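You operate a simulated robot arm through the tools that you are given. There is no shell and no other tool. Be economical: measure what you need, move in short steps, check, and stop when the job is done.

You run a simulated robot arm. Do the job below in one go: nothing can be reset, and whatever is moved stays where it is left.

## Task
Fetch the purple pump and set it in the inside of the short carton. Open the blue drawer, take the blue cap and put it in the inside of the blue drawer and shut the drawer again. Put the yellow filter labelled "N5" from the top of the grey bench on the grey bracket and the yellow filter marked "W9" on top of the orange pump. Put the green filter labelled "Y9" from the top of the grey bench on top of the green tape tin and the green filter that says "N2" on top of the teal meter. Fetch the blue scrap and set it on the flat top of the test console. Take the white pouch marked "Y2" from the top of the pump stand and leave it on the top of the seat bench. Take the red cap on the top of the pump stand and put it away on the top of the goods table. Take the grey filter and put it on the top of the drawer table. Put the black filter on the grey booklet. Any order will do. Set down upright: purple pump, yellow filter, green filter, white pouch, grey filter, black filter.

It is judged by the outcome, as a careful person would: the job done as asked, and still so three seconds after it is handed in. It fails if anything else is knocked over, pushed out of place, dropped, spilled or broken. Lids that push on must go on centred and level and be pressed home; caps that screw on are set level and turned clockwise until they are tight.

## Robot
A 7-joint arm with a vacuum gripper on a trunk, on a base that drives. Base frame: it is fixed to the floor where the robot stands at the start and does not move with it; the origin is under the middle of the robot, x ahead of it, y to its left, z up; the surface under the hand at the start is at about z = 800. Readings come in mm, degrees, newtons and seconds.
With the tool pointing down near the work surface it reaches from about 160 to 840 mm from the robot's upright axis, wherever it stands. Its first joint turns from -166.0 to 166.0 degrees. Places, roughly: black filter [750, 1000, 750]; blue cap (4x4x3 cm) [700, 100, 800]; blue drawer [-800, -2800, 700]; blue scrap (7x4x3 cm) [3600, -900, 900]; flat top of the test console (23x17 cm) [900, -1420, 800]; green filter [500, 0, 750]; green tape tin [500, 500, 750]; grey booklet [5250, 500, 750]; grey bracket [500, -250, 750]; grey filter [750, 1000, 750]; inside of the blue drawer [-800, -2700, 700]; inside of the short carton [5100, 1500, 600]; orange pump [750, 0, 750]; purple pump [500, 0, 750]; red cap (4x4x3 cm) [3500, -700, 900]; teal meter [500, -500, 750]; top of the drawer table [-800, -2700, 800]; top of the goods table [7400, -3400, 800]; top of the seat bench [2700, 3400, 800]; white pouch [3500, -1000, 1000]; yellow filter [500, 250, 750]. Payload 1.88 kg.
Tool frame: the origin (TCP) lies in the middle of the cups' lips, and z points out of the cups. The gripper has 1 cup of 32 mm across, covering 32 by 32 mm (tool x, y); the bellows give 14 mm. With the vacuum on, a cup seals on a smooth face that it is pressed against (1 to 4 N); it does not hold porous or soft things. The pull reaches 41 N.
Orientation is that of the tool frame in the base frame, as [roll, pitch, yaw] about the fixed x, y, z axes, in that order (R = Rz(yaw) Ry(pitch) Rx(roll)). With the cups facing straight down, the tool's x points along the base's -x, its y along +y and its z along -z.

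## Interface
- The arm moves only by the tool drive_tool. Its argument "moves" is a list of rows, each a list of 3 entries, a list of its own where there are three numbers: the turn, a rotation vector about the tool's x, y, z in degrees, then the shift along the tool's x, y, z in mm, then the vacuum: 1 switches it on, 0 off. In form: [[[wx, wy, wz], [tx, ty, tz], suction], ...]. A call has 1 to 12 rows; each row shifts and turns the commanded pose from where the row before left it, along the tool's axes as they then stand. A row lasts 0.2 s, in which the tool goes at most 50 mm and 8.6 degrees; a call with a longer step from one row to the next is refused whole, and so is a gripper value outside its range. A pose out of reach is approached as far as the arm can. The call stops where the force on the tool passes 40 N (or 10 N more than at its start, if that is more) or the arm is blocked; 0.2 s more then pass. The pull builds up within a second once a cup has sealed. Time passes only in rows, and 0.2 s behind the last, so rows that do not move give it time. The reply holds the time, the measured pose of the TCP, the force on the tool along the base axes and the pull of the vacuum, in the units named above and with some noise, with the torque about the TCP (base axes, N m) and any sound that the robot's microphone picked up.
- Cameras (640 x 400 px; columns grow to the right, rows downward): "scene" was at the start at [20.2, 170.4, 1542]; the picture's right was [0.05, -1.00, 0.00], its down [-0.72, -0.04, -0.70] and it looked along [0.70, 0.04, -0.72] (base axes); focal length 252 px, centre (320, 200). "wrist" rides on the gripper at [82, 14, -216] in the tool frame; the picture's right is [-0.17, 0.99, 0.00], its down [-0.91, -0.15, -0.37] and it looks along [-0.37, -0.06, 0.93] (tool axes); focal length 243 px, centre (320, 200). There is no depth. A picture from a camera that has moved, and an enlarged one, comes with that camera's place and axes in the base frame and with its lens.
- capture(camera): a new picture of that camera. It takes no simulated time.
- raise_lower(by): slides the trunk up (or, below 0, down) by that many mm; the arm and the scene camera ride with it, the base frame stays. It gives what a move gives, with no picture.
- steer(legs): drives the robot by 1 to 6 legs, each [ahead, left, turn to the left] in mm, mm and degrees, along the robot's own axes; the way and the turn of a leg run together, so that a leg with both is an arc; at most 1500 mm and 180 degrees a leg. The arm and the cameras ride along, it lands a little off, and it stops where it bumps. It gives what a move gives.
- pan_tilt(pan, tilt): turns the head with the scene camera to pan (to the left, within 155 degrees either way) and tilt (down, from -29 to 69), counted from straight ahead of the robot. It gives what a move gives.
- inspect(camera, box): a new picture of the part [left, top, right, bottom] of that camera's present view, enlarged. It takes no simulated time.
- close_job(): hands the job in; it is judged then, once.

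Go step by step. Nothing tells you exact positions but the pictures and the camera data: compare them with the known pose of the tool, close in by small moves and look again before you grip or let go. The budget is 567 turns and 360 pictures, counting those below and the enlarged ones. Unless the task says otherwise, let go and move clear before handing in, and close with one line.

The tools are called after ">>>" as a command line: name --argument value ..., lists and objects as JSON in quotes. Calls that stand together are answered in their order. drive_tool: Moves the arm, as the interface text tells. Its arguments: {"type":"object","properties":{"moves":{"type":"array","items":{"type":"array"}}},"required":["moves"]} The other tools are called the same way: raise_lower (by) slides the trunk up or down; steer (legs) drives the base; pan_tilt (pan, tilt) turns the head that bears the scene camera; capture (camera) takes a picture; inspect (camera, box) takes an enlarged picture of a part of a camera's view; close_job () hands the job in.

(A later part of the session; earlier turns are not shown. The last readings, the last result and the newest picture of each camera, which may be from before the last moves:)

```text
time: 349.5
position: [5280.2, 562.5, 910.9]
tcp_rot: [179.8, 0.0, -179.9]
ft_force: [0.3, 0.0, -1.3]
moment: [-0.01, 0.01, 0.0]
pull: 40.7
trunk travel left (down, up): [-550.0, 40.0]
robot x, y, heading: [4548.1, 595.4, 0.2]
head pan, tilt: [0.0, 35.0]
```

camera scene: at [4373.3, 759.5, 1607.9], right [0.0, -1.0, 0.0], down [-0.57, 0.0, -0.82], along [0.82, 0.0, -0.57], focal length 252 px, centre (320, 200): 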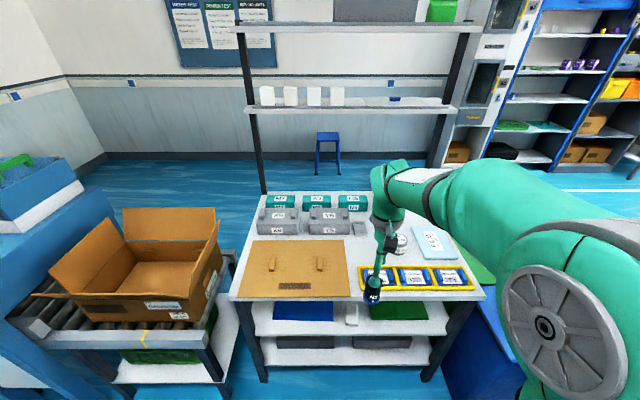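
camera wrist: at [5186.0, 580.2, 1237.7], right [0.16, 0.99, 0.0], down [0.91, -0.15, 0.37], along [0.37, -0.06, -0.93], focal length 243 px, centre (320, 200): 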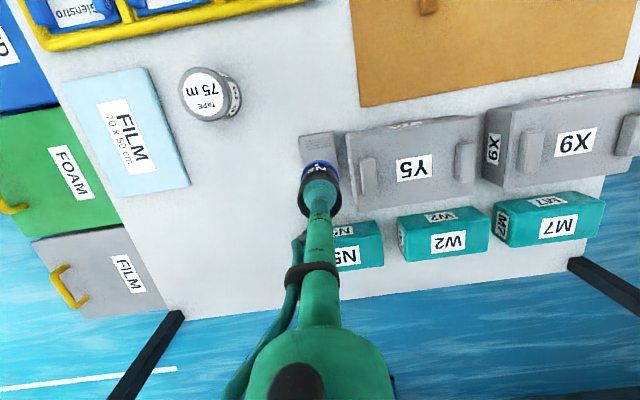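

>>> drive_tool --moves '[[[0, 0, 0], [0, 0, 5], 1], [[0, 0, 0], [0, 0, 3], 1], [[0, 0, 0], [0, 0, 0], 1]]'

>>> inspect --camera "scene" --box '[340, 210, 420, 270]'

```text
time: 350.3
position: [5279.6, 565.2, 902.8]
tcp_rot: [179.8, 0.0, -179.8]
ft_force: [0.2, -0.2, -0.6]
moment: [0.01, 0.01, 0.02]
pull: 40.6
trunk travel left (down, up): [-550.0, 40.0]
robot x, y, heading: [4543.7, 591.9, -0.1]
head pan, tilt: [0.0, 35.0]
```

```text
6.67 times, centred on (380, 240) of scene
camera zoom: at [4573.7, 759.3, 1607.9], right [0.0, -1.0, 0.0], down [-0.57, 0.0, -0.82], along [0.82, 0.0, -0.57], focal length 1682 px, centre (-80, -67)
```

zoom: 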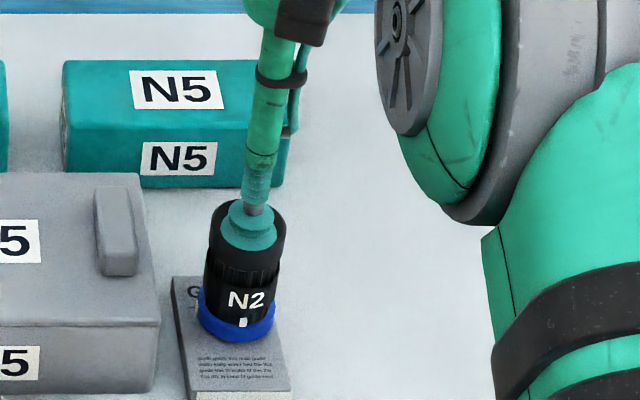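

>>> drive_tool --moves '[[[0, 0, 0], [0, 0, 3], 1], [[0, 0, 0], [0, 0, 0], 1]]'

>>> drive_tool --moves '[[[0, 0, 0], [0, 0, 2], 1], [[0, 0, 0], [0, 0, 0], 1]]'

```text
time: 350.9
position: [5280.0, 564.1, 899.5]
tcp_rot: [179.8, 0.0, -179.9]
ft_force: [0.4, -0.2, -1.0]
moment: [0.01, 0.01, -0.01]
pull: 40.7
trunk travel left (down, up): [-550.0, 40.0]
robot x, y, heading: [4548.5, 592.7, 0.2]
head pan, tilt: [0.0, 35.0]
```

```text
time: 351.5
position: [5279.8, 563.8, 896.8]
tcp_rot: [179.8, -0.1, 179.9]
ft_force: [-0.2, -0.2, -1.3]
moment: [-0.02, -0.01, -0.01]
pull: 41.0
trunk travel left (down, up): [-550.0, 40.0]
robot x, y, heading: [4541.2, 596.9, 0.2]
head pan, tilt: [0.0, 35.0]
```

>>> drive_tool --moves '[[[0, 0, 0], [0, 0, 2], 1], [[0, 0, 0], [0, 0, 0], 1]]'

>>> drive_tool --moves '[[[0, 0, 0], [0, 0, 2], 1], [[0, 0, 0], [0, 0, 0], 1]]'

```text
time: 352.1
position: [5280.5, 564.3, 896.9]
tcp_rot: [179.8, 0.1, -180.0]
ft_force: [-0.2, 1.0, 3.1]
moment: [-0.04, 0.0, 0.01]
pull: 40.3
trunk travel left (down, up): [-550.0, 40.0]
robot x, y, heading: [4548.4, 597.2, -0.2]
head pan, tilt: [0.0, 35.0]
```

```text
time: 352.7
position: [5280.8, 564.2, 896.0]
tcp_rot: [179.8, 0.2, -179.8]
ft_force: [-0.6, 1.5, 10.1]
moment: [-0.02, -0.01, -0.01]
pull: 40.8
trunk travel left (down, up): [-550.0, 40.0]
robot x, y, heading: [4547.2, 590.4, 0.0]
head pan, tilt: [0.0, 35.0]
```

The filter is seated. I release, lift and check.

>>> drive_tool --moves '[[[0, 0, 0], [0, 0, -1], 0], [[0, 0, 0], [0, 0, 0], 0], [[0, 0, 0], [0, 0, 0], 0], [[0, 0, 0], [0, 0, 0], 0], [[0, 0, 0], [0, 0, -4], 0], [[0, 0, 0], [0, 0, -20], 0], [[0, 0, 0], [0, 0, -40], 0], [[0, 0, 0], [10, 0, -40], 0], [[0, 0, 0], [40, 0, -10], 0], [[0, 0, 0], [40, 0, 0], 0], [[0, 0, 0], [40, 0, 0], 0], [[0, 0, 0], [40, 0, 0], 0]]'

>>> inspect --camera "scene" --box '[320, 200, 420, 270]'

```text
time: 355.3
position: [5108.7, 563.3, 1008.0]
tcp_rot: [179.7, 0.0, -179.9]
ft_force: [-0.4, -0.5, 0.2]
moment: [0.02, 0.04, 0.01]
pull: 0.1
trunk travel left (down, up): [-550.0, 40.0]
robot x, y, heading: [4546.1, 595.7, -0.1]
head pan, tilt: [0.0, 35.0]
```

```text
5.71 times, centred on (370, 235) of scene
camera zoom: at [4573.6, 759.3, 1607.9], right [0.0, -1.0, 0.0], down [-0.57, 0.0, -0.82], along [0.82, 0.0, -0.57], focal length 1442 px, centre (34, 0)
```

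zoom: 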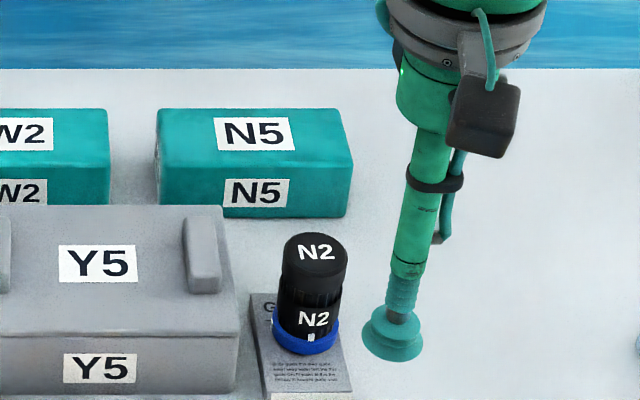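

The black filter stands on the booklet. Next is the pump stand: I tuck the arm, back off and look towards it.

>>> drive_tool --moves '[[[0, 0, 0], [40, 0, 0], 0], [[0, 0, 0], [40, 0, 0], 0], [[0, 0, 0], [30, 0, 0], 0]]'

>>> steer --legs '[[-150, 0, 0], [0, 0, -90], [250, 0, 0]]'

>>> pan_tilt --pan -30 --tilt 25

>>> capture --camera "scene"

```text
time: 356.1
position: [4998.8, 562.6, 1009.1]
tcp_rot: [179.8, -0.1, -179.8]
ft_force: [-0.1, -0.2, 0.9]
moment: [0.01, 0.01, -0.04]
pull: 0.1
trunk travel left (down, up): [-550.0, 40.0]
robot x, y, heading: [4547.2, 593.1, -0.0]
head pan, tilt: [0.0, 35.0]
```

```text
time: 362.8
position: [4348.0, -108.8, 1009.3]
tcp_rot: [179.8, 0.0, 88.9]
ft_force: [-0.3, 0.5, -0.2]
moment: [-0.04, 0.0, 0.02]
pull: 0.0
trunk travel left (down, up): [-550.0, 40.0]
robot x, y, heading: [4389.3, 341.9, -91.2]
head pan, tilt: [0.0, 35.0]
```

```text
time: 363.8
position: [4347.4, -109.8, 1009.2]
tcp_rot: [179.8, 0.1, 89.0]
ft_force: [0.2, 0.1, 0.2]
moment: [0.0, 0.01, 0.02]
pull: 0.1
trunk travel left (down, up): [-550.0, 40.0]
robot x, y, heading: [4389.4, 346.4, -91.3]
head pan, tilt: [-30.0, 25.0]
```

```text
199 pictures are left
camera scene: at [4505.0, 323.9, 1623.6], right [-0.86, 0.52, 0.0], down [0.22, 0.36, -0.91], along [-0.47, -0.78, -0.42], focal length 252 px, centre (320, 200)
```

scene: 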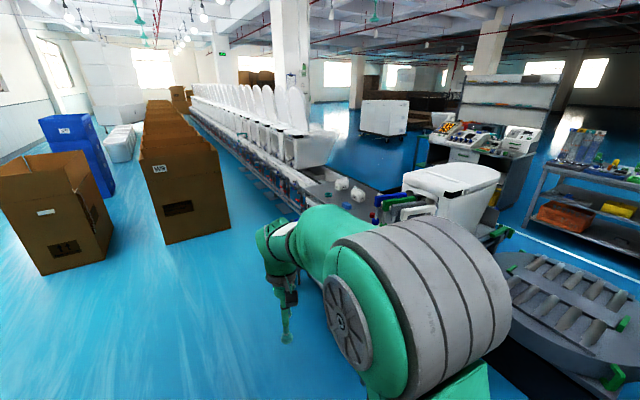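

>>> steer --legs '[[1150, 0, 0], [0, 0, -88.7]]'

>>> pan_tilt --pan 0 --tilt 40

>>> capture --camera "scene"

>>> capture --camera "wrist"

```text
time: 373.5
position: [3916.3, -780.9, 1009.7]
tcp_rot: [179.9, 0.0, -1.0]
ft_force: [-0.6, -0.1, 0.2]
moment: [-0.03, 0.03, 0.01]
pull: 0.2
trunk travel left (down, up): [-550.0, 40.0]
robot x, y, heading: [4370.9, -819.1, 178.8]
head pan, tilt: [-30.0, 25.0]
```

```text
time: 374.5
position: [3916.9, -781.7, 1009.4]
tcp_rot: [179.8, 0.0, -1.1]
ft_force: [-0.2, -0.1, 0.1]
moment: [-0.02, -0.04, 0.01]
pull: 0.0
trunk travel left (down, up): [-550.0, 40.0]
robot x, y, heading: [4374.6, -823.2, 178.5]
head pan, tilt: [0.0, 40.0]
```

```text
198 pictures are left
camera scene: at [4340.2, -982.5, 1600.4], right [0.02, 1.0, 0.0], down [0.64, -0.01, -0.77], along [-0.77, 0.02, -0.64], focal length 252 px, centre (320, 200)
```

scene: 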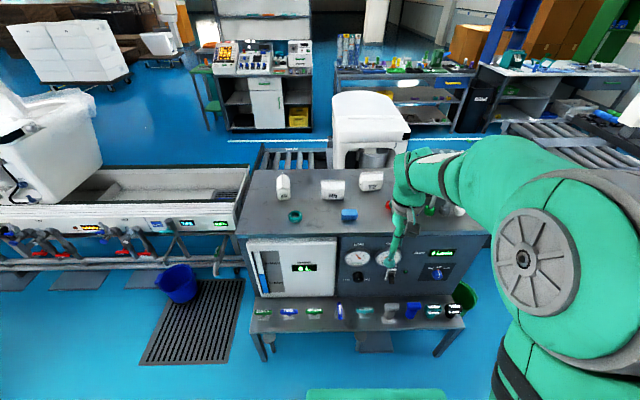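

```text
197 pictures are left
camera wrist: at [3998.6, -796.6, 1225.8], right [-0.18, -0.98, 0.0], down [-0.91, 0.17, 0.37], along [-0.37, 0.07, -0.93], focal length 243 px, centre (320, 200)
```

wrist: 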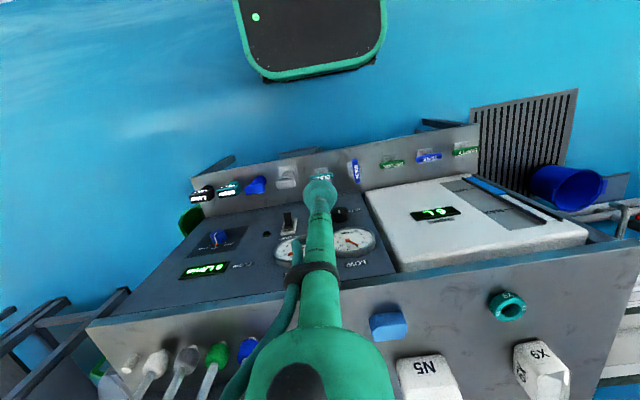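

>>> inspect --camera "scene" --box '[230, 150, 490, 350]'

```text
2.00 times, centred on (360, 250) of scene
camera zoom: at [4340.2, -982.5, 1600.4], right [0.02, 1.0, 0.0], down [0.64, -0.01, -0.77], along [-0.77, 0.02, -0.64], focal length 505 px, centre (240, 100)
```

zoom: 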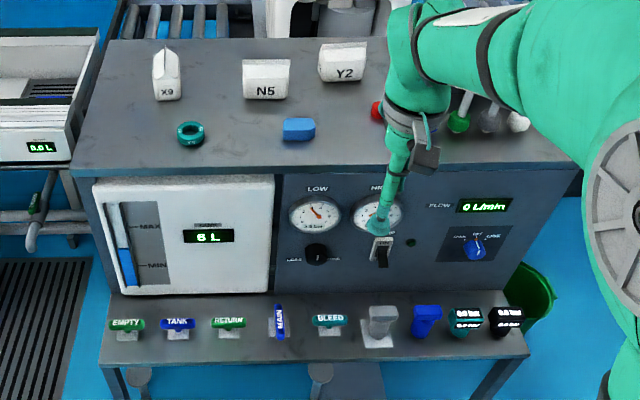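

On the pump stand's top I see the blue scrap, the Y2 pouch and (behind the tool) the red cap. I'll do the red cap first: move 90 mm closer and put the tool near (3565, −682).

>>> steer --legs '[[90, 0, 1.2]]'

>>> drive_tool --moves '[[[0, 0, 0], [0, 0, -30], 0], [[0, 0, 0], [-45, 0, 0], 0], [[0, 0, 0], [-45, 0, 0], 0], [[0, 0, 0], [-40, -20, 0], 0], [[0, 0, 0], [0, 0, 0], 0]]'

>>> capture --camera "wrist"

>>> capture --camera "scene"

```text
time: 375.6
position: [3824.5, -789.9, 1007.6]
tcp_rot: [179.8, -0.1, 0.1]
ft_force: [0.1, 0.3, -1.3]
moment: [0.02, 0.01, 0.01]
pull: 0.0
trunk travel left (down, up): [-550.0, 40.0]
robot x, y, heading: [4276.5, -824.8, 179.7]
head pan, tilt: [0.0, 40.0]
```

```text
time: 376.8
position: [3695.0, -769.9, 1037.4]
tcp_rot: [179.8, -0.1, 0.0]
ft_force: [-0.5, 1.1, 0.7]
moment: [0.01, 0.01, 0.0]
pull: 0.0
trunk travel left (down, up): [-550.0, 40.0]
robot x, y, heading: [4276.0, -818.9, 180.1]
head pan, tilt: [0.0, 40.0]
```

```text
195 pictures are left
camera wrist: at [3777.5, -783.4, 1254.5], right [-0.16, -0.99, 0.0], down [-0.91, 0.15, 0.37], along [-0.37, 0.06, -0.93], focal length 243 px, centre (320, 200)
```

wrist: 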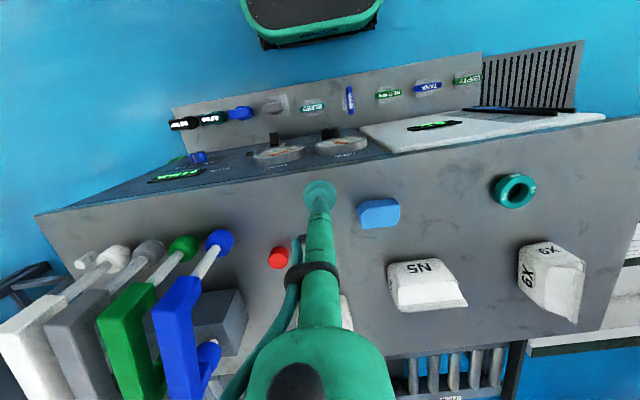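

```text
194 pictures are left
camera scene: at [4252.6, -981.9, 1600.3], right [0.0, 1.0, 0.0], down [0.64, 0.0, -0.77], along [-0.77, 0.0, -0.64], focal length 252 px, centre (320, 200)
```

scene: 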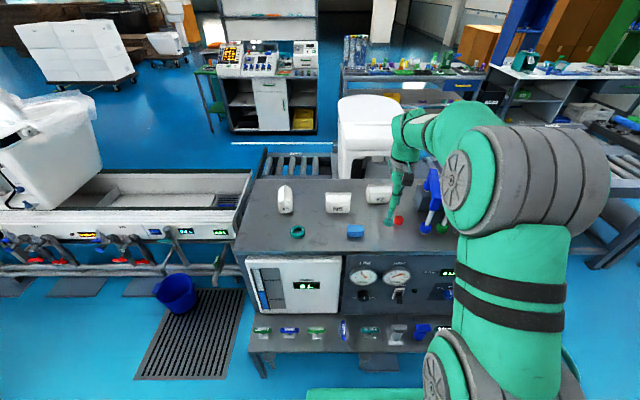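

The red cap is at about (3559, −679). I move over it.

>>> drive_tool --moves '[[[0, 0, 0], [-34, -23, 0], 0], [[0, 0, 0], [-34, -23, 0], 0], [[0, 0, 0], [-34, -23, 0], 0], [[0, 0, 0], [-34, -22, 0], 0], [[0, 0, 0], [0, 0, 40], 0], [[0, 0, 0], [0, 0, 0], 0]]'

>>> inspect --camera "wrist" --box '[220, 100, 420, 240]'

```text
time: 378.2
position: [3559.5, -681.0, 999.9]
tcp_rot: [179.7, 0.0, 0.0]
ft_force: [0.3, 0.4, 0.4]
moment: [-0.04, 0.0, 0.01]
pull: 0.1
trunk travel left (down, up): [-550.0, 40.0]
robot x, y, heading: [4277.4, -824.5, 179.9]
head pan, tilt: [0.0, 40.0]
```

```text
2.86 times, centred on (320, 170) of wrist
camera zoom: at [3641.6, -693.8, 1215.6], right [-0.16, -0.99, 0.0], down [-0.91, 0.15, 0.37], along [-0.37, 0.06, -0.93], focal length 693 px, centre (320, 286)
```

zoom: 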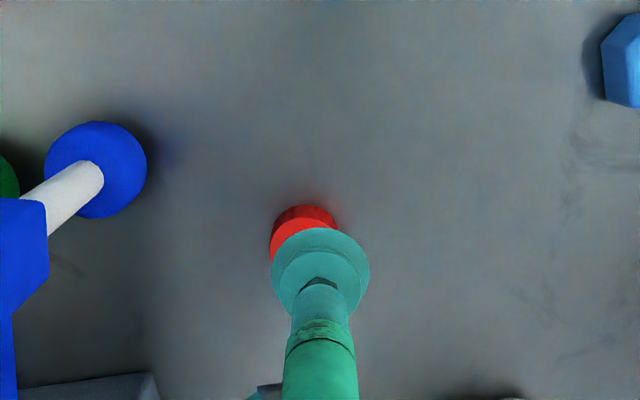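

The cap sits lower than assumed (top near z 880), so it is at about (3529, −666). I shift and descend.

>>> drive_tool --moves '[[[0, 0, 0], [-30, -15, 0], 0], [[0, 0, 0], [0, 0, 40], 0], [[0, 0, 0], [0, 0, 40], 0], [[0, 0, 0], [0, 0, 15], 0], [[0, 0, 0], [0, 0, 0], 0]]'

>>> inspect --camera "wrist" --box '[240, 120, 400, 220]'

```text
time: 379.4
position: [3530.4, -664.8, 902.4]
tcp_rot: [179.8, -0.1, 0.1]
ft_force: [0.2, 0.0, 0.4]
moment: [0.01, 0.01, -0.01]
pull: 0.0
trunk travel left (down, up): [-550.0, 40.0]
robot x, y, heading: [4278.0, -817.4, 179.8]
head pan, tilt: [0.0, 40.0]
```

```text
4.00 times, centred on (320, 170) of wrist
camera zoom: at [3612.8, -677.1, 1119.3], right [-0.16, -0.99, 0.0], down [-0.91, 0.15, 0.37], along [-0.37, 0.06, -0.93], focal length 970 px, centre (320, 320)
```

zoom: 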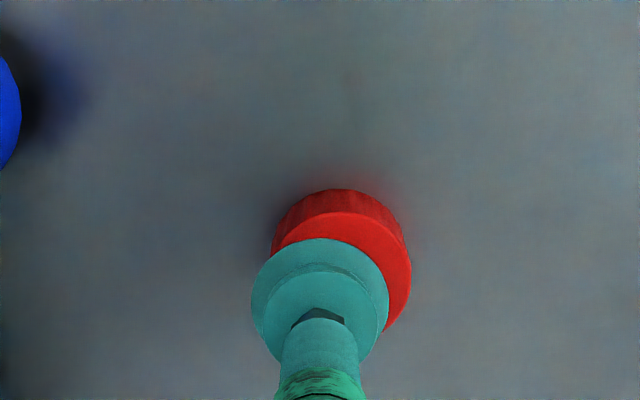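

>>> drive_tool --moves '[[[0, 0, 0], [0, 5, 6], 1], [[0, 0, 0], [0, 0, 0], 1]]'

>>> inspect --camera "wrist" --box '[280, 150, 360, 200]'

```text
time: 380.0
position: [3530.0, -668.0, 897.5]
tcp_rot: [179.8, 0.0, 0.0]
ft_force: [0.2, 0.2, 1.9]
moment: [0.02, -0.01, 0.0]
pull: 0.2
trunk travel left (down, up): [-550.0, 40.0]
robot x, y, heading: [4279.8, -821.6, 180.0]
head pan, tilt: [0.0, 40.0]
```

```text
8.00 times, centred on (320, 175) of wrist
camera zoom: at [3612.2, -682.4, 1114.0], right [-0.16, -0.99, 0.0], down [-0.91, 0.15, 0.37], along [-0.37, 0.06, -0.93], focal length 1941 px, centre (320, 400)
```

zoom: 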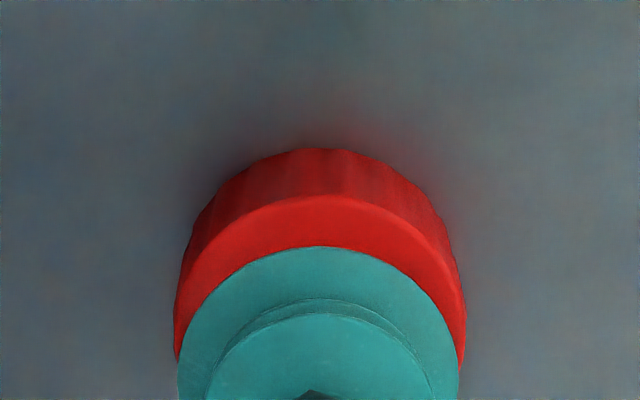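

>>> drive_tool --moves '[[[0, 0, 0], [0, 0, -4], 0], [[0, 0, 0], [4.5, 0, 0], 0], [[0, 0, 0], [0, 0, 0], 0]]'

>>> inspect --camera "wrist" --box '[280, 150, 360, 200]'

```text
time: 380.8
position: [3535.0, -669.2, 900.0]
tcp_rot: [179.7, 0.1, 0.1]
ft_force: [0.0, 0.6, 0.9]
moment: [-0.02, -0.02, 0.01]
pull: 0.0
trunk travel left (down, up): [-550.0, 40.0]
robot x, y, heading: [4280.8, -818.6, 179.9]
head pan, tilt: [0.0, 40.0]
```

```text
8.00 times, centred on (320, 175) of wrist
camera zoom: at [3616.4, -682.7, 1117.8], right [-0.16, -0.99, 0.0], down [-0.91, 0.15, 0.37], along [-0.37, 0.06, -0.93], focal length 1941 px, centre (320, 400)
```

zoom: 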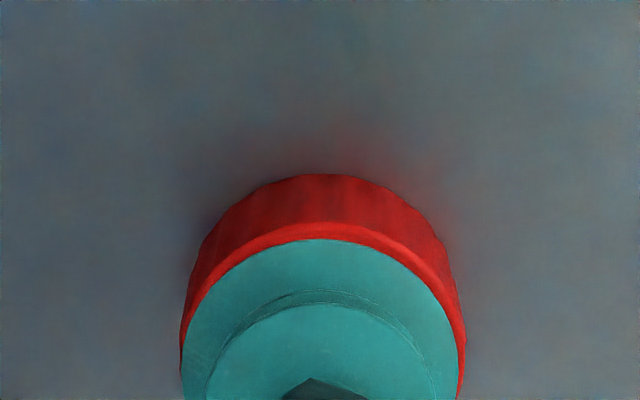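

>>> drive_tool --moves '[[[0, 0, 0], [0, 0.3, 3], 1], [[0, 0, 0], [0, 0, 2], 1], [[0, 0, 0], [0, 0, 0], 1], [[0, 0, 0], [0, 0, 0], 1]]'

```text
time: 381.8
position: [3532.9, -670.5, 896.9]
tcp_rot: [179.8, 0.0, 0.1]
ft_force: [0.3, 0.2, 6.6]
moment: [0.05, 0.01, 0.0]
pull: 40.8
trunk travel left (down, up): [-550.0, 40.0]
robot x, y, heading: [4275.3, -822.3, 179.7]
head pan, tilt: [0.0, 40.0]
```

The red cap is held. I lift, retract, back off and look for the way to the goods table.

>>> drive_tool --moves '[[[0, 0, 0], [0, 0, -40], 1], [[0, 0, 0], [0, 0, -45], 1], [[0, 0, 0], [0, 0, -45], 1], [[0, 0, 0], [45, 8, 0], 1], [[0, 0, 0], [45, 8, 0], 1], [[0, 0, 0], [45, 8, 0], 1], [[0, 0, 0], [45, 8, 0], 1], [[0, 0, 0], [45, 8, 0], 1], [[0, 0, 0], [45, 8, 0], 1], [[0, 0, 0], [20, 8, 0], 1]]'

>>> steer --legs '[[-250, 0, 0]]'

>>> pan_tilt --pan 145 --tilt 25

>>> capture --camera "scene"

```text
time: 384.0
position: [3823.4, -722.0, 1026.7]
tcp_rot: [179.8, 0.0, 0.2]
ft_force: [0.0, 0.9, 0.1]
moment: [0.0, 0.06, -0.04]
pull: 40.9
trunk travel left (down, up): [-550.0, 40.0]
robot x, y, heading: [4278.5, -822.9, 179.9]
head pan, tilt: [0.0, 40.0]
```

```text
time: 385.8
position: [4073.0, -722.9, 1027.6]
tcp_rot: [179.8, -0.1, 0.2]
ft_force: [0.2, 0.3, -0.2]
moment: [-0.02, -0.01, 0.04]
pull: 41.0
trunk travel left (down, up): [-550.0, 40.0]
robot x, y, heading: [4527.4, -817.6, -179.8]
head pan, tilt: [0.0, 40.0]
```

```text
time: 388.1
position: [4073.8, -724.0, 1026.7]
tcp_rot: [179.8, 0.0, 0.2]
ft_force: [-1.4, -0.5, 0.0]
moment: [-0.02, 0.0, -0.02]
pull: 41.0
trunk travel left (down, up): [-550.0, 40.0]
robot x, y, heading: [4533.0, -822.1, -179.6]
head pan, tilt: [145.0, 25.0]
```

```text
189 pictures are left
camera scene: at [4664.7, -1034.9, 1623.6], right [-0.57, -0.82, 0.0], down [-0.35, 0.24, -0.91], along [0.74, -0.52, -0.42], focal length 252 px, centre (320, 200)
```

scene: 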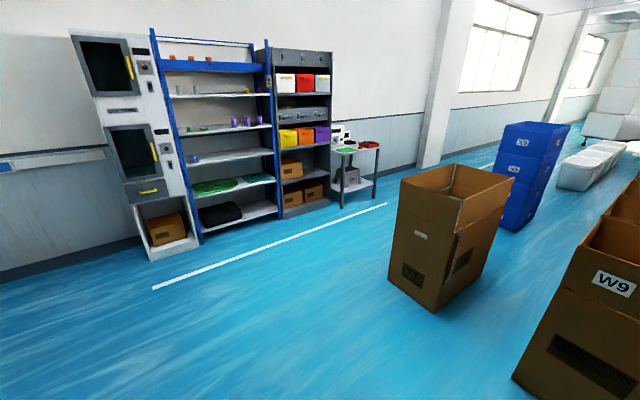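

The goods table is at about (7080–7500, −3170…−3740), right of the shelves; the big carton occupies x up to ~5850. I turn round and drive there along x ≈ 6450.

>>> steer --legs '[[0, 0, 179.6], [1000, 0, 0], [920, -400, 0]]'

>>> pan_tilt --pan -50 --tilt 30

>>> capture --camera "scene"

```text
time: 405.4
position: [6882.1, -1281.1, 1027.4]
tcp_rot: [179.7, 0.0, -179.0]
ft_force: [0.3, 0.5, -0.4]
moment: [-0.01, 0.01, -0.01]
pull: 40.2
trunk travel left (down, up): [-550.0, 40.0]
robot x, y, heading: [6426.8, -1189.9, 1.0]
head pan, tilt: [145.0, 25.0]
```

```text
time: 408.2
position: [6882.2, -1281.3, 1027.4]
tcp_rot: [179.8, 0.0, -179.0]
ft_force: [0.1, 0.4, 0.0]
moment: [0.0, 0.01, -0.01]
pull: 40.6
trunk travel left (down, up): [-550.0, 40.0]
robot x, y, heading: [6425.4, -1188.0, 0.8]
head pan, tilt: [-50.0, 30.0]
```

```text
188 pictures are left
camera scene: at [6421.9, -1092.2, 1615.7], right [-0.76, -0.65, 0.0], down [-0.33, 0.38, -0.87], along [0.57, -0.66, -0.5], focal length 252 px, centre (320, 200)
```

scene: 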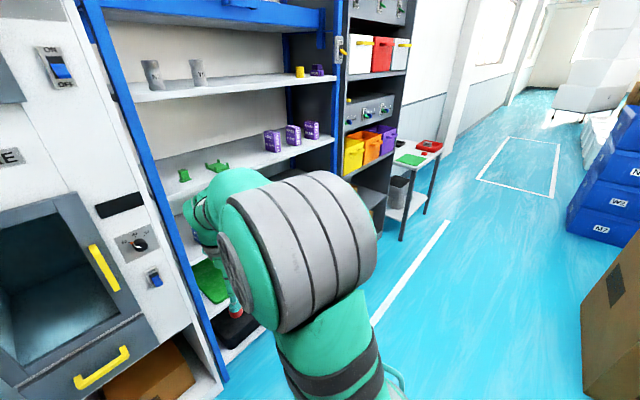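

>>> steer --legs '[[0, -1100, -1], [0, -1050, 0]]'

>>> pan_tilt --pan 0 --tilt 38

>>> capture --camera "scene"

>>> capture --camera "wrist"

```text
time: 418.9
position: [6894.7, -3435.6, 1026.6]
tcp_rot: [179.8, 0.0, -179.8]
ft_force: [0.2, 0.1, -0.6]
moment: [-0.01, -0.02, -0.03]
pull: 40.5
trunk travel left (down, up): [-550.0, 40.0]
robot x, y, heading: [6436.6, -3338.6, -0.0]
head pan, tilt: [-50.0, 30.0]
```

```text
time: 420.1
position: [6894.1, -3436.2, 1026.2]
tcp_rot: [179.8, 0.0, -179.8]
ft_force: [-0.1, 0.0, -0.3]
moment: [0.01, -0.01, 0.0]
pull: 40.2
trunk travel left (down, up): [-550.0, 40.0]
robot x, y, heading: [6440.2, -3340.3, -0.0]
head pan, tilt: [0.0, 38.0]
```

```text
187 pictures are left
camera scene: at [6464.0, -3173.6, 1603.3], right [0.0, -1.0, 0.0], down [-0.62, 0.0, -0.79], along [0.79, 0.0, -0.62], focal length 252 px, centre (320, 200)
```

scene: 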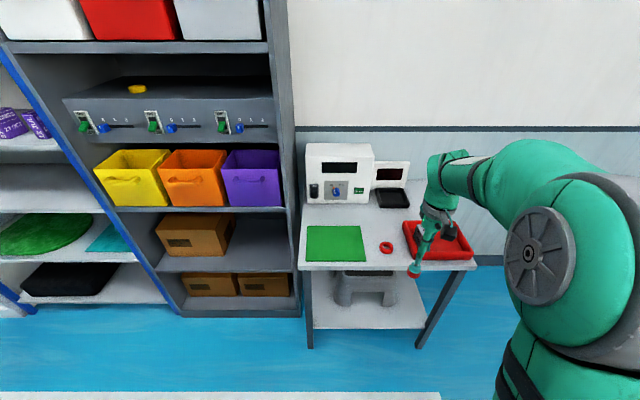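

```text
186 pictures are left
camera wrist: at [6813.2, -3424.0, 1243.4], right [0.16, 0.99, 0.0], down [0.92, -0.15, 0.37], along [0.37, -0.06, -0.93], focal length 243 px, centre (320, 200)
```

wrist: 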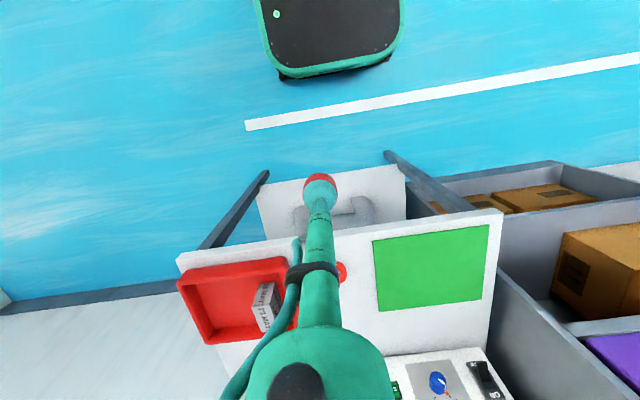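

The goods table has a free spot between the green mat and the red tray, behind the ring: about (7255, −3448). I move 200 mm closer.

>>> steer --legs '[[190, 0, 0]]'

>>> drive_tool --moves '[[[0, 0, 0], [-42, -3, 0], 1], [[0, 0, 0], [-42, -3, 0], 1], [[0, 0, 0], [-42, -3, 0], 1], [[0, 0, 0], [-42, -3, 20], 1], [[0, 0, 0], [0, 0, 45], 1], [[0, 0, 0], [0, 0, 0], 1]]'

>>> capture --camera "wrist"

>>> inspect --camera "scene" --box '[280, 160, 480, 290]'

```text
time: 421.6
position: [7081.3, -3437.7, 1025.7]
tcp_rot: [179.8, 0.0, -179.8]
ft_force: [0.4, 0.0, -0.4]
moment: [-0.01, 0.0, -0.03]
pull: 40.4
trunk travel left (down, up): [-550.0, 40.0]
robot x, y, heading: [6628.2, -3336.4, -0.1]
head pan, tilt: [0.0, 38.0]
```

```text
time: 423.0
position: [7249.2, -3446.8, 961.3]
tcp_rot: [179.8, 0.0, -179.8]
ft_force: [0.9, -0.1, -0.5]
moment: [0.0, -0.01, -0.01]
pull: 40.8
trunk travel left (down, up): [-550.0, 40.0]
robot x, y, heading: [6626.6, -3342.2, -0.2]
head pan, tilt: [0.0, 38.0]
```

```text
185 pictures are left
camera wrist: at [7168.5, -3434.1, 1177.1], right [0.16, 0.99, 0.0], down [0.92, -0.15, 0.37], along [0.37, -0.06, -0.93], focal length 243 px, centre (320, 200)
```

wrist: 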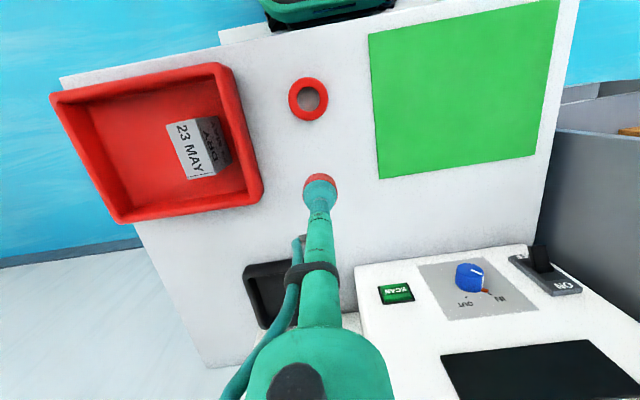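

```text
3.08 times, centred on (380, 225) of scene
camera zoom: at [6652.0, -3173.4, 1603.3], right [0.0, -1.0, 0.0], down [-0.62, 0.0, -0.79], along [0.79, 0.0, -0.62], focal length 776 px, centre (135, 123)
```

zoom: 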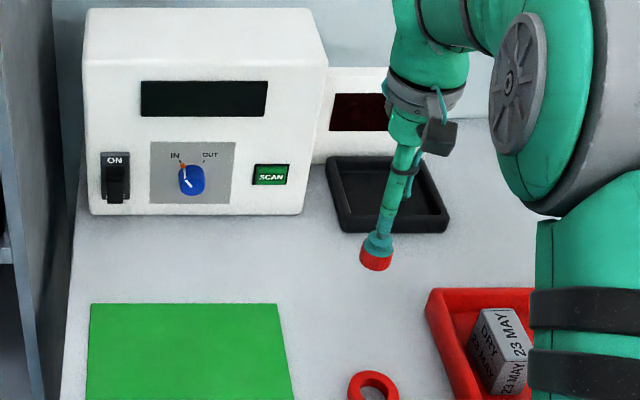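

The spot is clear. I lower to contact.

>>> drive_tool --moves '[[[0, 0, 0], [0, 0, 45], 1], [[0, 0, 0], [0, 0, 45], 1], [[0, 0, 0], [0, 0, 35], 1], [[0, 0, 0], [0, 0, 6], 1], [[0, 0, 0], [0, 0, 0], 1]]'

>>> inspect --camera "wrist" --box '[240, 120, 400, 220]'

```text
time: 424.2
position: [7248.8, -3447.0, 831.3]
tcp_rot: [179.8, -0.1, -179.8]
ft_force: [-0.2, 0.6, -0.3]
moment: [-0.02, -0.01, -0.01]
pull: 40.6
trunk travel left (down, up): [-550.0, 40.0]
robot x, y, heading: [6628.1, -3340.4, 0.0]
head pan, tilt: [0.0, 38.0]
```

```text
4.00 times, centred on (320, 170) of wrist
camera zoom: at [7168.0, -3434.2, 1047.4], right [0.16, 0.99, 0.0], down [0.92, -0.15, 0.37], along [0.37, -0.06, -0.93], focal length 970 px, centre (320, 320)
```

zoom: 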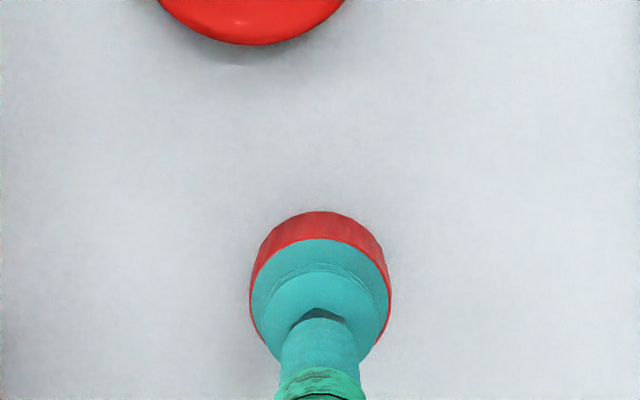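

>>> drive_tool --moves '[[[0, 0, 0], [0, 0, 4], 1], [[0, 0, 0], [0, 0, 0], 1]]'

>>> drive_tool --moves '[[[0, 0, 0], [0, 0, 3], 1], [[0, 0, 0], [0, 0, 0], 1]]'

```text
time: 424.8
position: [7250.1, -3447.6, 826.0]
tcp_rot: [179.9, 0.0, -179.7]
ft_force: [-0.3, 0.2, -0.8]
moment: [-0.01, 0.04, 0.01]
pull: 40.9
trunk travel left (down, up): [-550.0, 40.0]
robot x, y, heading: [6626.1, -3342.4, 0.1]
head pan, tilt: [0.0, 38.0]
```

```text
time: 425.4
position: [7250.3, -3446.8, 823.0]
tcp_rot: [179.7, 0.1, -179.8]
ft_force: [-0.2, -0.1, -0.2]
moment: [0.0, 0.05, 0.0]
pull: 41.1
trunk travel left (down, up): [-550.0, 40.0]
robot x, y, heading: [6627.7, -3340.3, -0.1]
head pan, tilt: [0.0, 38.0]
```

>>> drive_tool --moves '[[[0, 0, 0], [0, 0, 2.5], 1], [[0, 0, 0], [0, 0, 0], 1]]'

```text
time: 426.0
position: [7250.2, -3448.3, 821.4]
tcp_rot: [179.8, 0.0, -179.8]
ft_force: [0.5, -0.2, 0.1]
moment: [-0.02, -0.01, 0.02]
pull: 40.6
trunk travel left (down, up): [-550.0, 40.0]
robot x, y, heading: [6626.1, -3343.1, -0.1]
head pan, tilt: [0.0, 38.0]
```

>>> drive_tool --moves '[[[0, 0, 0], [0, 0, 2], 1], [[0, 0, 0], [0, 0, 0], 1]]'

```text
time: 426.6
position: [7250.1, -3447.2, 820.3]
tcp_rot: [179.8, 0.1, -179.8]
ft_force: [-1.3, 2.1, 7.9]
moment: [-0.04, -0.02, 0.01]
pull: 40.7
trunk travel left (down, up): [-550.0, 40.0]
robot x, y, heading: [6627.1, -3339.7, -0.4]
head pan, tilt: [0.0, 38.0]
```

Contact. I release, lift and retract.

>>> drive_tool --moves '[[[0, 0, 0], [0, 0, -1], 0], [[0, 0, 0], [0, 0, 0], 0], [[0, 0, 0], [0, 0, 0], 0], [[0, 0, 0], [0, 0, 0], 0], [[0, 0, 0], [0, 0, -4], 0], [[0, 0, 0], [0, 0, -30], 0], [[0, 0, 0], [0, 0, -45], 0], [[0, 0, 0], [0, 0, -45], 0], [[0, 0, 0], [10, 0, -45], 0], [[0, 0, 0], [45, 0, -15], 0], [[0, 0, 0], [45, 0, 0], 0], [[0, 0, 0], [45, 0, 0], 0]]'

>>> capture --camera "wrist"

```text
time: 429.2
position: [7102.5, -3451.7, 1003.3]
tcp_rot: [179.8, 0.0, -179.8]
ft_force: [-0.4, 0.2, 0.1]
moment: [-0.02, 0.04, -0.03]
pull: 0.1
trunk travel left (down, up): [-550.0, 40.0]
robot x, y, heading: [6623.8, -3339.0, 0.1]
head pan, tilt: [0.0, 38.0]
```

```text
182 pictures are left
camera wrist: at [7021.6, -3438.7, 1220.3], right [0.16, 0.99, 0.0], down [0.92, -0.15, 0.37], along [0.37, -0.06, -0.93], focal length 243 px, centre (320, 200)
```

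wrist: 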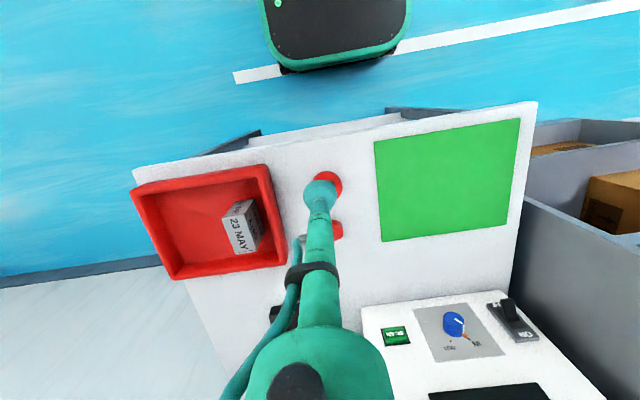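

The red cap lies on the goods table. I return to the pump stand for the pouch.

>>> drive_tool --moves '[[[0, 0, 0], [45, 0, 0], 0], [[0, 0, 0], [0, 0, -20], 0]]'

>>> steer --legs '[[-190, 0, 0], [0, 1100, 0], [0, 1050, 0], [-950, 370, 0], [-960, 0, 0], [0, 0, 180]]'

>>> capture --camera "scene"

```text
time: 429.8
position: [7058.6, -3451.4, 1022.5]
tcp_rot: [179.8, -0.2, -179.8]
ft_force: [0.3, -0.9, 0.3]
moment: [-0.03, -0.04, 0.04]
pull: 0.1
trunk travel left (down, up): [-550.0, 40.0]
robot x, y, heading: [6625.1, -3340.8, 0.0]
head pan, tilt: [0.0, 38.0]
```

```text
time: 458.0
position: [4114.1, -758.3, 1022.0]
tcp_rot: [179.7, 0.1, -2.1]
ft_force: [0.0, -0.5, 0.1]
moment: [0.01, 0.0, -0.01]
pull: 0.0
trunk travel left (down, up): [-550.0, 40.0]
robot x, y, heading: [4541.0, -890.1, 177.8]
head pan, tilt: [0.0, 38.0]
```

```text
181 pictures are left
camera scene: at [4509.9, -1047.1, 1603.3], right [0.04, 1.0, 0.0], down [0.62, -0.02, -0.79], along [-0.79, 0.03, -0.62], focal length 252 px, centre (320, 200)
```

scene: 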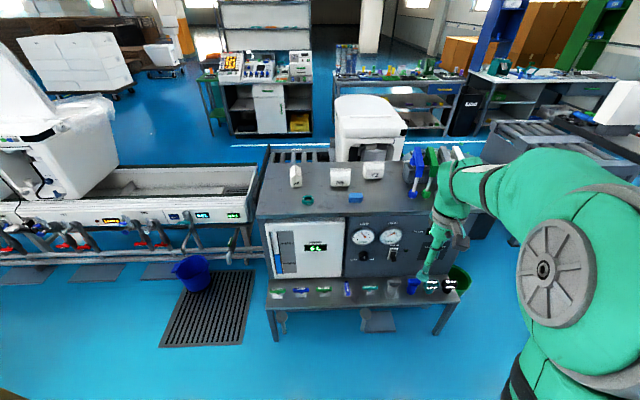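

The Y2 pouch is the rear right white piece at about (3445, −735). I move closer (to x ≈ 4225) and shift towards it, then inspect it from above.

>>> steer --legs '[[0, 0, 2.2], [260, -90, 0]]'

>>> drive_tool --moves '[[[0, 0, 0], [0, 0, -30], 0], [[0, 0, 0], [-45, 0, 0], 0], [[0, 0, 0], [-45, 0, 0], 0], [[0, 0, 0], [-45, 0, 0], 0], [[0, 0, 0], [0, 0, 0], 0]]'

>>> capture --camera "wrist"

>>> inspect --camera "scene" --box '[240, 130, 480, 300]'

```text
time: 460.4
position: [3848.9, -685.8, 1022.1]
tcp_rot: [179.9, -0.2, 0.0]
ft_force: [-0.2, 0.0, 1.2]
moment: [-0.01, -0.01, -0.02]
pull: 0.1
trunk travel left (down, up): [-550.0, 40.0]
robot x, y, heading: [4282.3, -798.5, 180.1]
head pan, tilt: [0.0, 38.0]
```

```text
time: 461.6
position: [3715.5, -686.1, 1051.9]
tcp_rot: [179.8, -0.1, 0.1]
ft_force: [0.3, 0.2, 0.0]
moment: [0.0, -0.01, -0.02]
pull: 0.0
trunk travel left (down, up): [-550.0, 40.0]
robot x, y, heading: [4280.8, -798.7, 180.1]
head pan, tilt: [0.0, 38.0]
```

```text
180 pictures are left
camera wrist: at [3796.9, -700.0, 1269.3], right [-0.16, -0.99, 0.0], down [-0.92, 0.15, 0.37], along [-0.37, 0.06, -0.93], focal length 243 px, centre (320, 200)
```

wrist: 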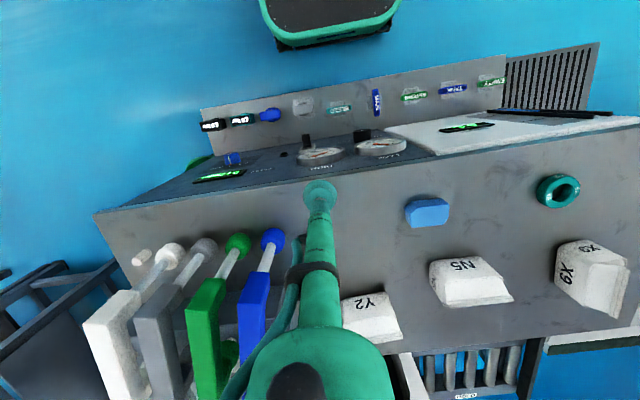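

```text
2.35 times, centred on (360, 215) of scene
camera zoom: at [4256.7, -959.0, 1603.3], right [0.0, 1.0, 0.0], down [0.62, 0.0, -0.79], along [-0.79, 0.0, -0.62], focal length 594 px, centre (226, 165)
```

zoom: 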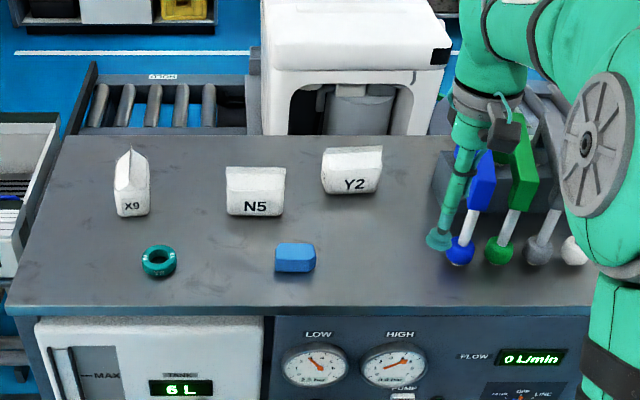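

>>> inspect --camera "scene" --box '[270, 180, 400, 250]'

>>> inspect --camera "wrist" --box '[330, 220, 640, 360]'

```text
4.92 times, centred on (335, 215) of scene
camera zoom: at [4256.7, -959.0, 1603.3], right [0.0, 1.0, 0.0], down [0.62, 0.0, -0.79], along [-0.79, 0.0, -0.62], focal length 1242 px, centre (246, 126)
```

zoom: 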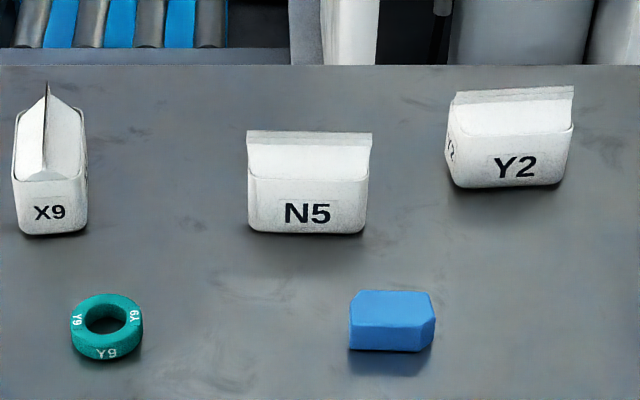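

```text
2.06 times, centred on (485, 290) of wrist
camera zoom: at [3796.9, -700.0, 1269.3], right [-0.16, -0.99, 0.0], down [-0.92, 0.15, 0.37], along [-0.37, 0.06, -0.93], focal length 501 px, centre (-21, 14)
```

zoom: 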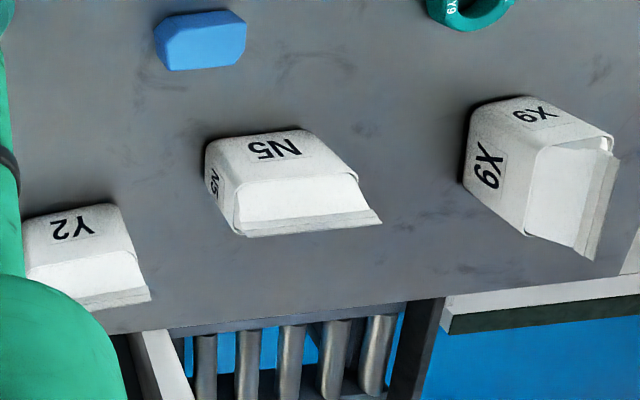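

The pouch is a small carton with a gable roof and a top fin, so it must be gripped on its near roof slope (about 28°), smooth and roughly 100 × 34 mm. I tilt the tool accordingly (with a ~5° yaw) and approach for a closer look.

>>> drive_tool --moves '[[[0, 0, -4.7], [0, 20, 0], 0], [[0, -7, 0], [0, 22, 0], 0], [[0, -7, 0], [0, 0, 0], 0], [[0, -7, 0], [0, 0, 0], 0], [[0, -7, 0], [0, 0, 0], 0], [[0, 0, 0], [0, 0, 0], 0]]'

>>> capture --camera "wrist"

```text
time: 463.0
position: [3716.7, -728.3, 1053.4]
tcp_rot: [179.8, 28.0, 4.7]
ft_force: [-0.4, 0.4, -0.1]
moment: [-0.01, 0.03, 0.0]
pull: 0.0
trunk travel left (down, up): [-550.0, 40.0]
robot x, y, heading: [4284.0, -799.6, 179.7]
head pan, tilt: [0.0, 38.0]
```

```text
176 pictures are left
camera wrist: at [3891.9, -727.4, 1205.3], right [-0.06, -0.99, 0.08], down [-0.64, 0.1, 0.76], along [-0.76, 0.0, -0.64], focal length 243 px, centre (320, 200)
```

wrist: 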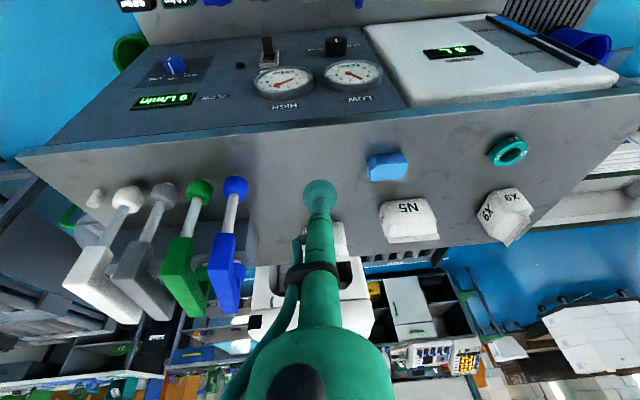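

>>> drive_tool --moves '[[[0, 0, 0], [-37, -4, 29], 0], [[0, 0, 0], [-37, -4, 29], 0], [[0, 0, 0], [-37, -4, 29], 0], [[0, 0, 0], [-37, -4, 29], 0], [[0, 0, 0], [-36, -4, 28], 0], [[0, 0, 0], [0, 0, 0], 0]]'

>>> capture --camera "wrist"

>>> inspect --camera "scene" --box '[300, 130, 460, 260]'

```text
time: 464.4
position: [3485.6, -729.4, 1010.3]
tcp_rot: [179.8, 28.0, 4.7]
ft_force: [-0.8, -0.5, 0.7]
moment: [0.01, 0.01, -0.01]
pull: 0.0
trunk travel left (down, up): [-550.0, 40.0]
robot x, y, heading: [4285.4, -793.8, 180.2]
head pan, tilt: [0.0, 38.0]
```

```text
175 pictures are left
camera wrist: at [3660.1, -728.4, 1162.8], right [-0.06, -0.99, 0.08], down [-0.64, 0.1, 0.76], along [-0.76, 0.0, -0.65], focal length 243 px, centre (320, 200)
```

wrist: 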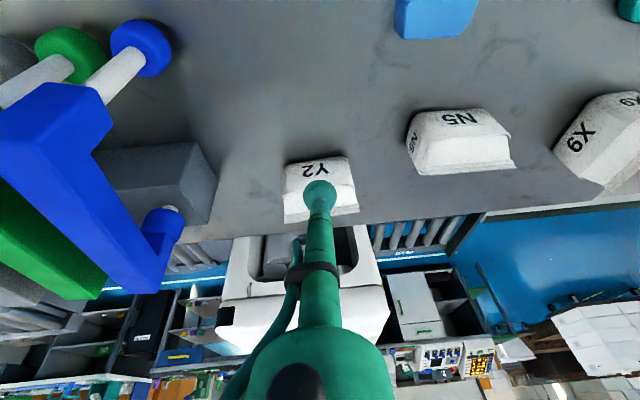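

```text
3.08 times, centred on (380, 195) of scene
camera zoom: at [4256.7, -959.0, 1603.3], right [0.0, 1.0, 0.0], down [0.62, 0.0, -0.79], along [-0.79, 0.0, -0.62], focal length 776 px, centre (135, 215)
```

zoom: 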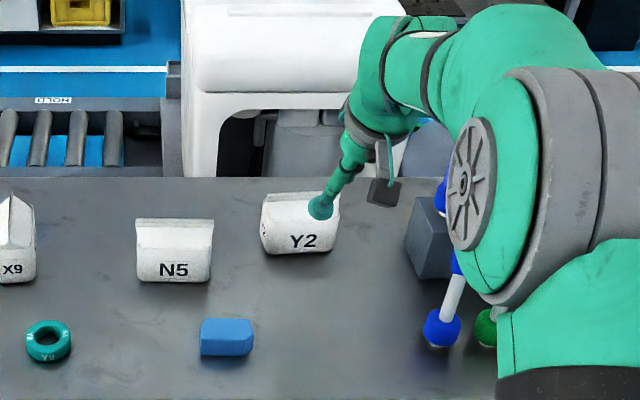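

>>> inspect --camera "wrist" --box '[260, 140, 380, 230]'

```text
4.44 times, centred on (320, 185) of wrist
camera zoom: at [3660.1, -728.4, 1162.8], right [-0.06, -0.99, 0.08], down [-0.64, 0.1, 0.76], along [-0.76, 0.0, -0.65], focal length 1078 px, centre (320, 267)
```

zoom: 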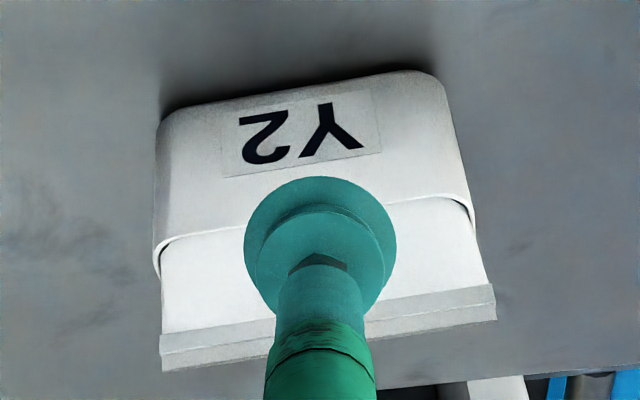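

>>> drive_tool --moves '[[[0, 0, 0], [-21, -4, 20], 0], [[0, 0, 0], [-21, -4, 20], 0], [[0, 0, 0], [0, 0, 25], 0], [[0, 0, 0], [0, 0, 0], 0]]'

>>> inspect --camera "wrist" --box '[260, 140, 380, 230]'

>>> inspect --camera "scene" --box '[330, 160, 410, 220]'

```text
time: 465.4
position: [3416.2, -725.5, 974.5]
tcp_rot: [179.8, 27.9, 4.7]
ft_force: [-0.1, -0.6, -0.1]
moment: [0.0, -0.01, 0.01]
pull: 0.0
trunk travel left (down, up): [-550.0, 40.0]
robot x, y, heading: [4282.8, -799.3, 180.0]
head pan, tilt: [0.0, 38.0]
```

```text
4.44 times, centred on (320, 185) of wrist
camera zoom: at [3591.8, -725.4, 1127.4], right [-0.06, -0.99, 0.08], down [-0.64, 0.1, 0.76], along [-0.76, 0.0, -0.65], focal length 1078 px, centre (320, 267)
```

zoom: 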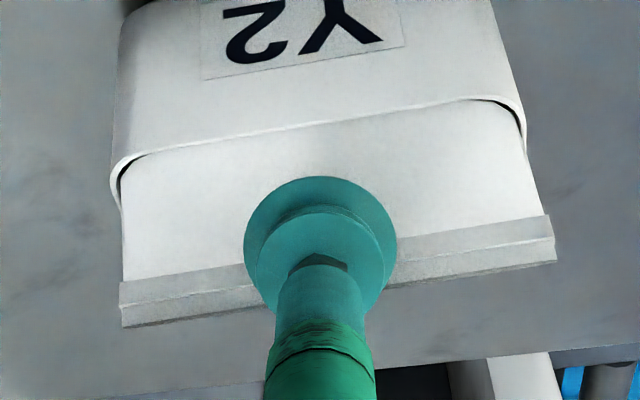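

```text
6.67 times, centred on (370, 190) of scene
camera zoom: at [4256.8, -959.0, 1603.3], right [0.0, 1.0, 0.0], down [0.62, 0.0, -0.79], along [-0.79, 0.0, -0.62], focal length 1682 px, centre (-13, 267)
```

zoom: 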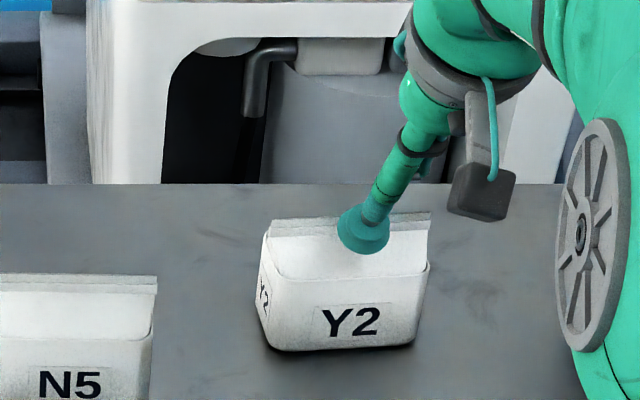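

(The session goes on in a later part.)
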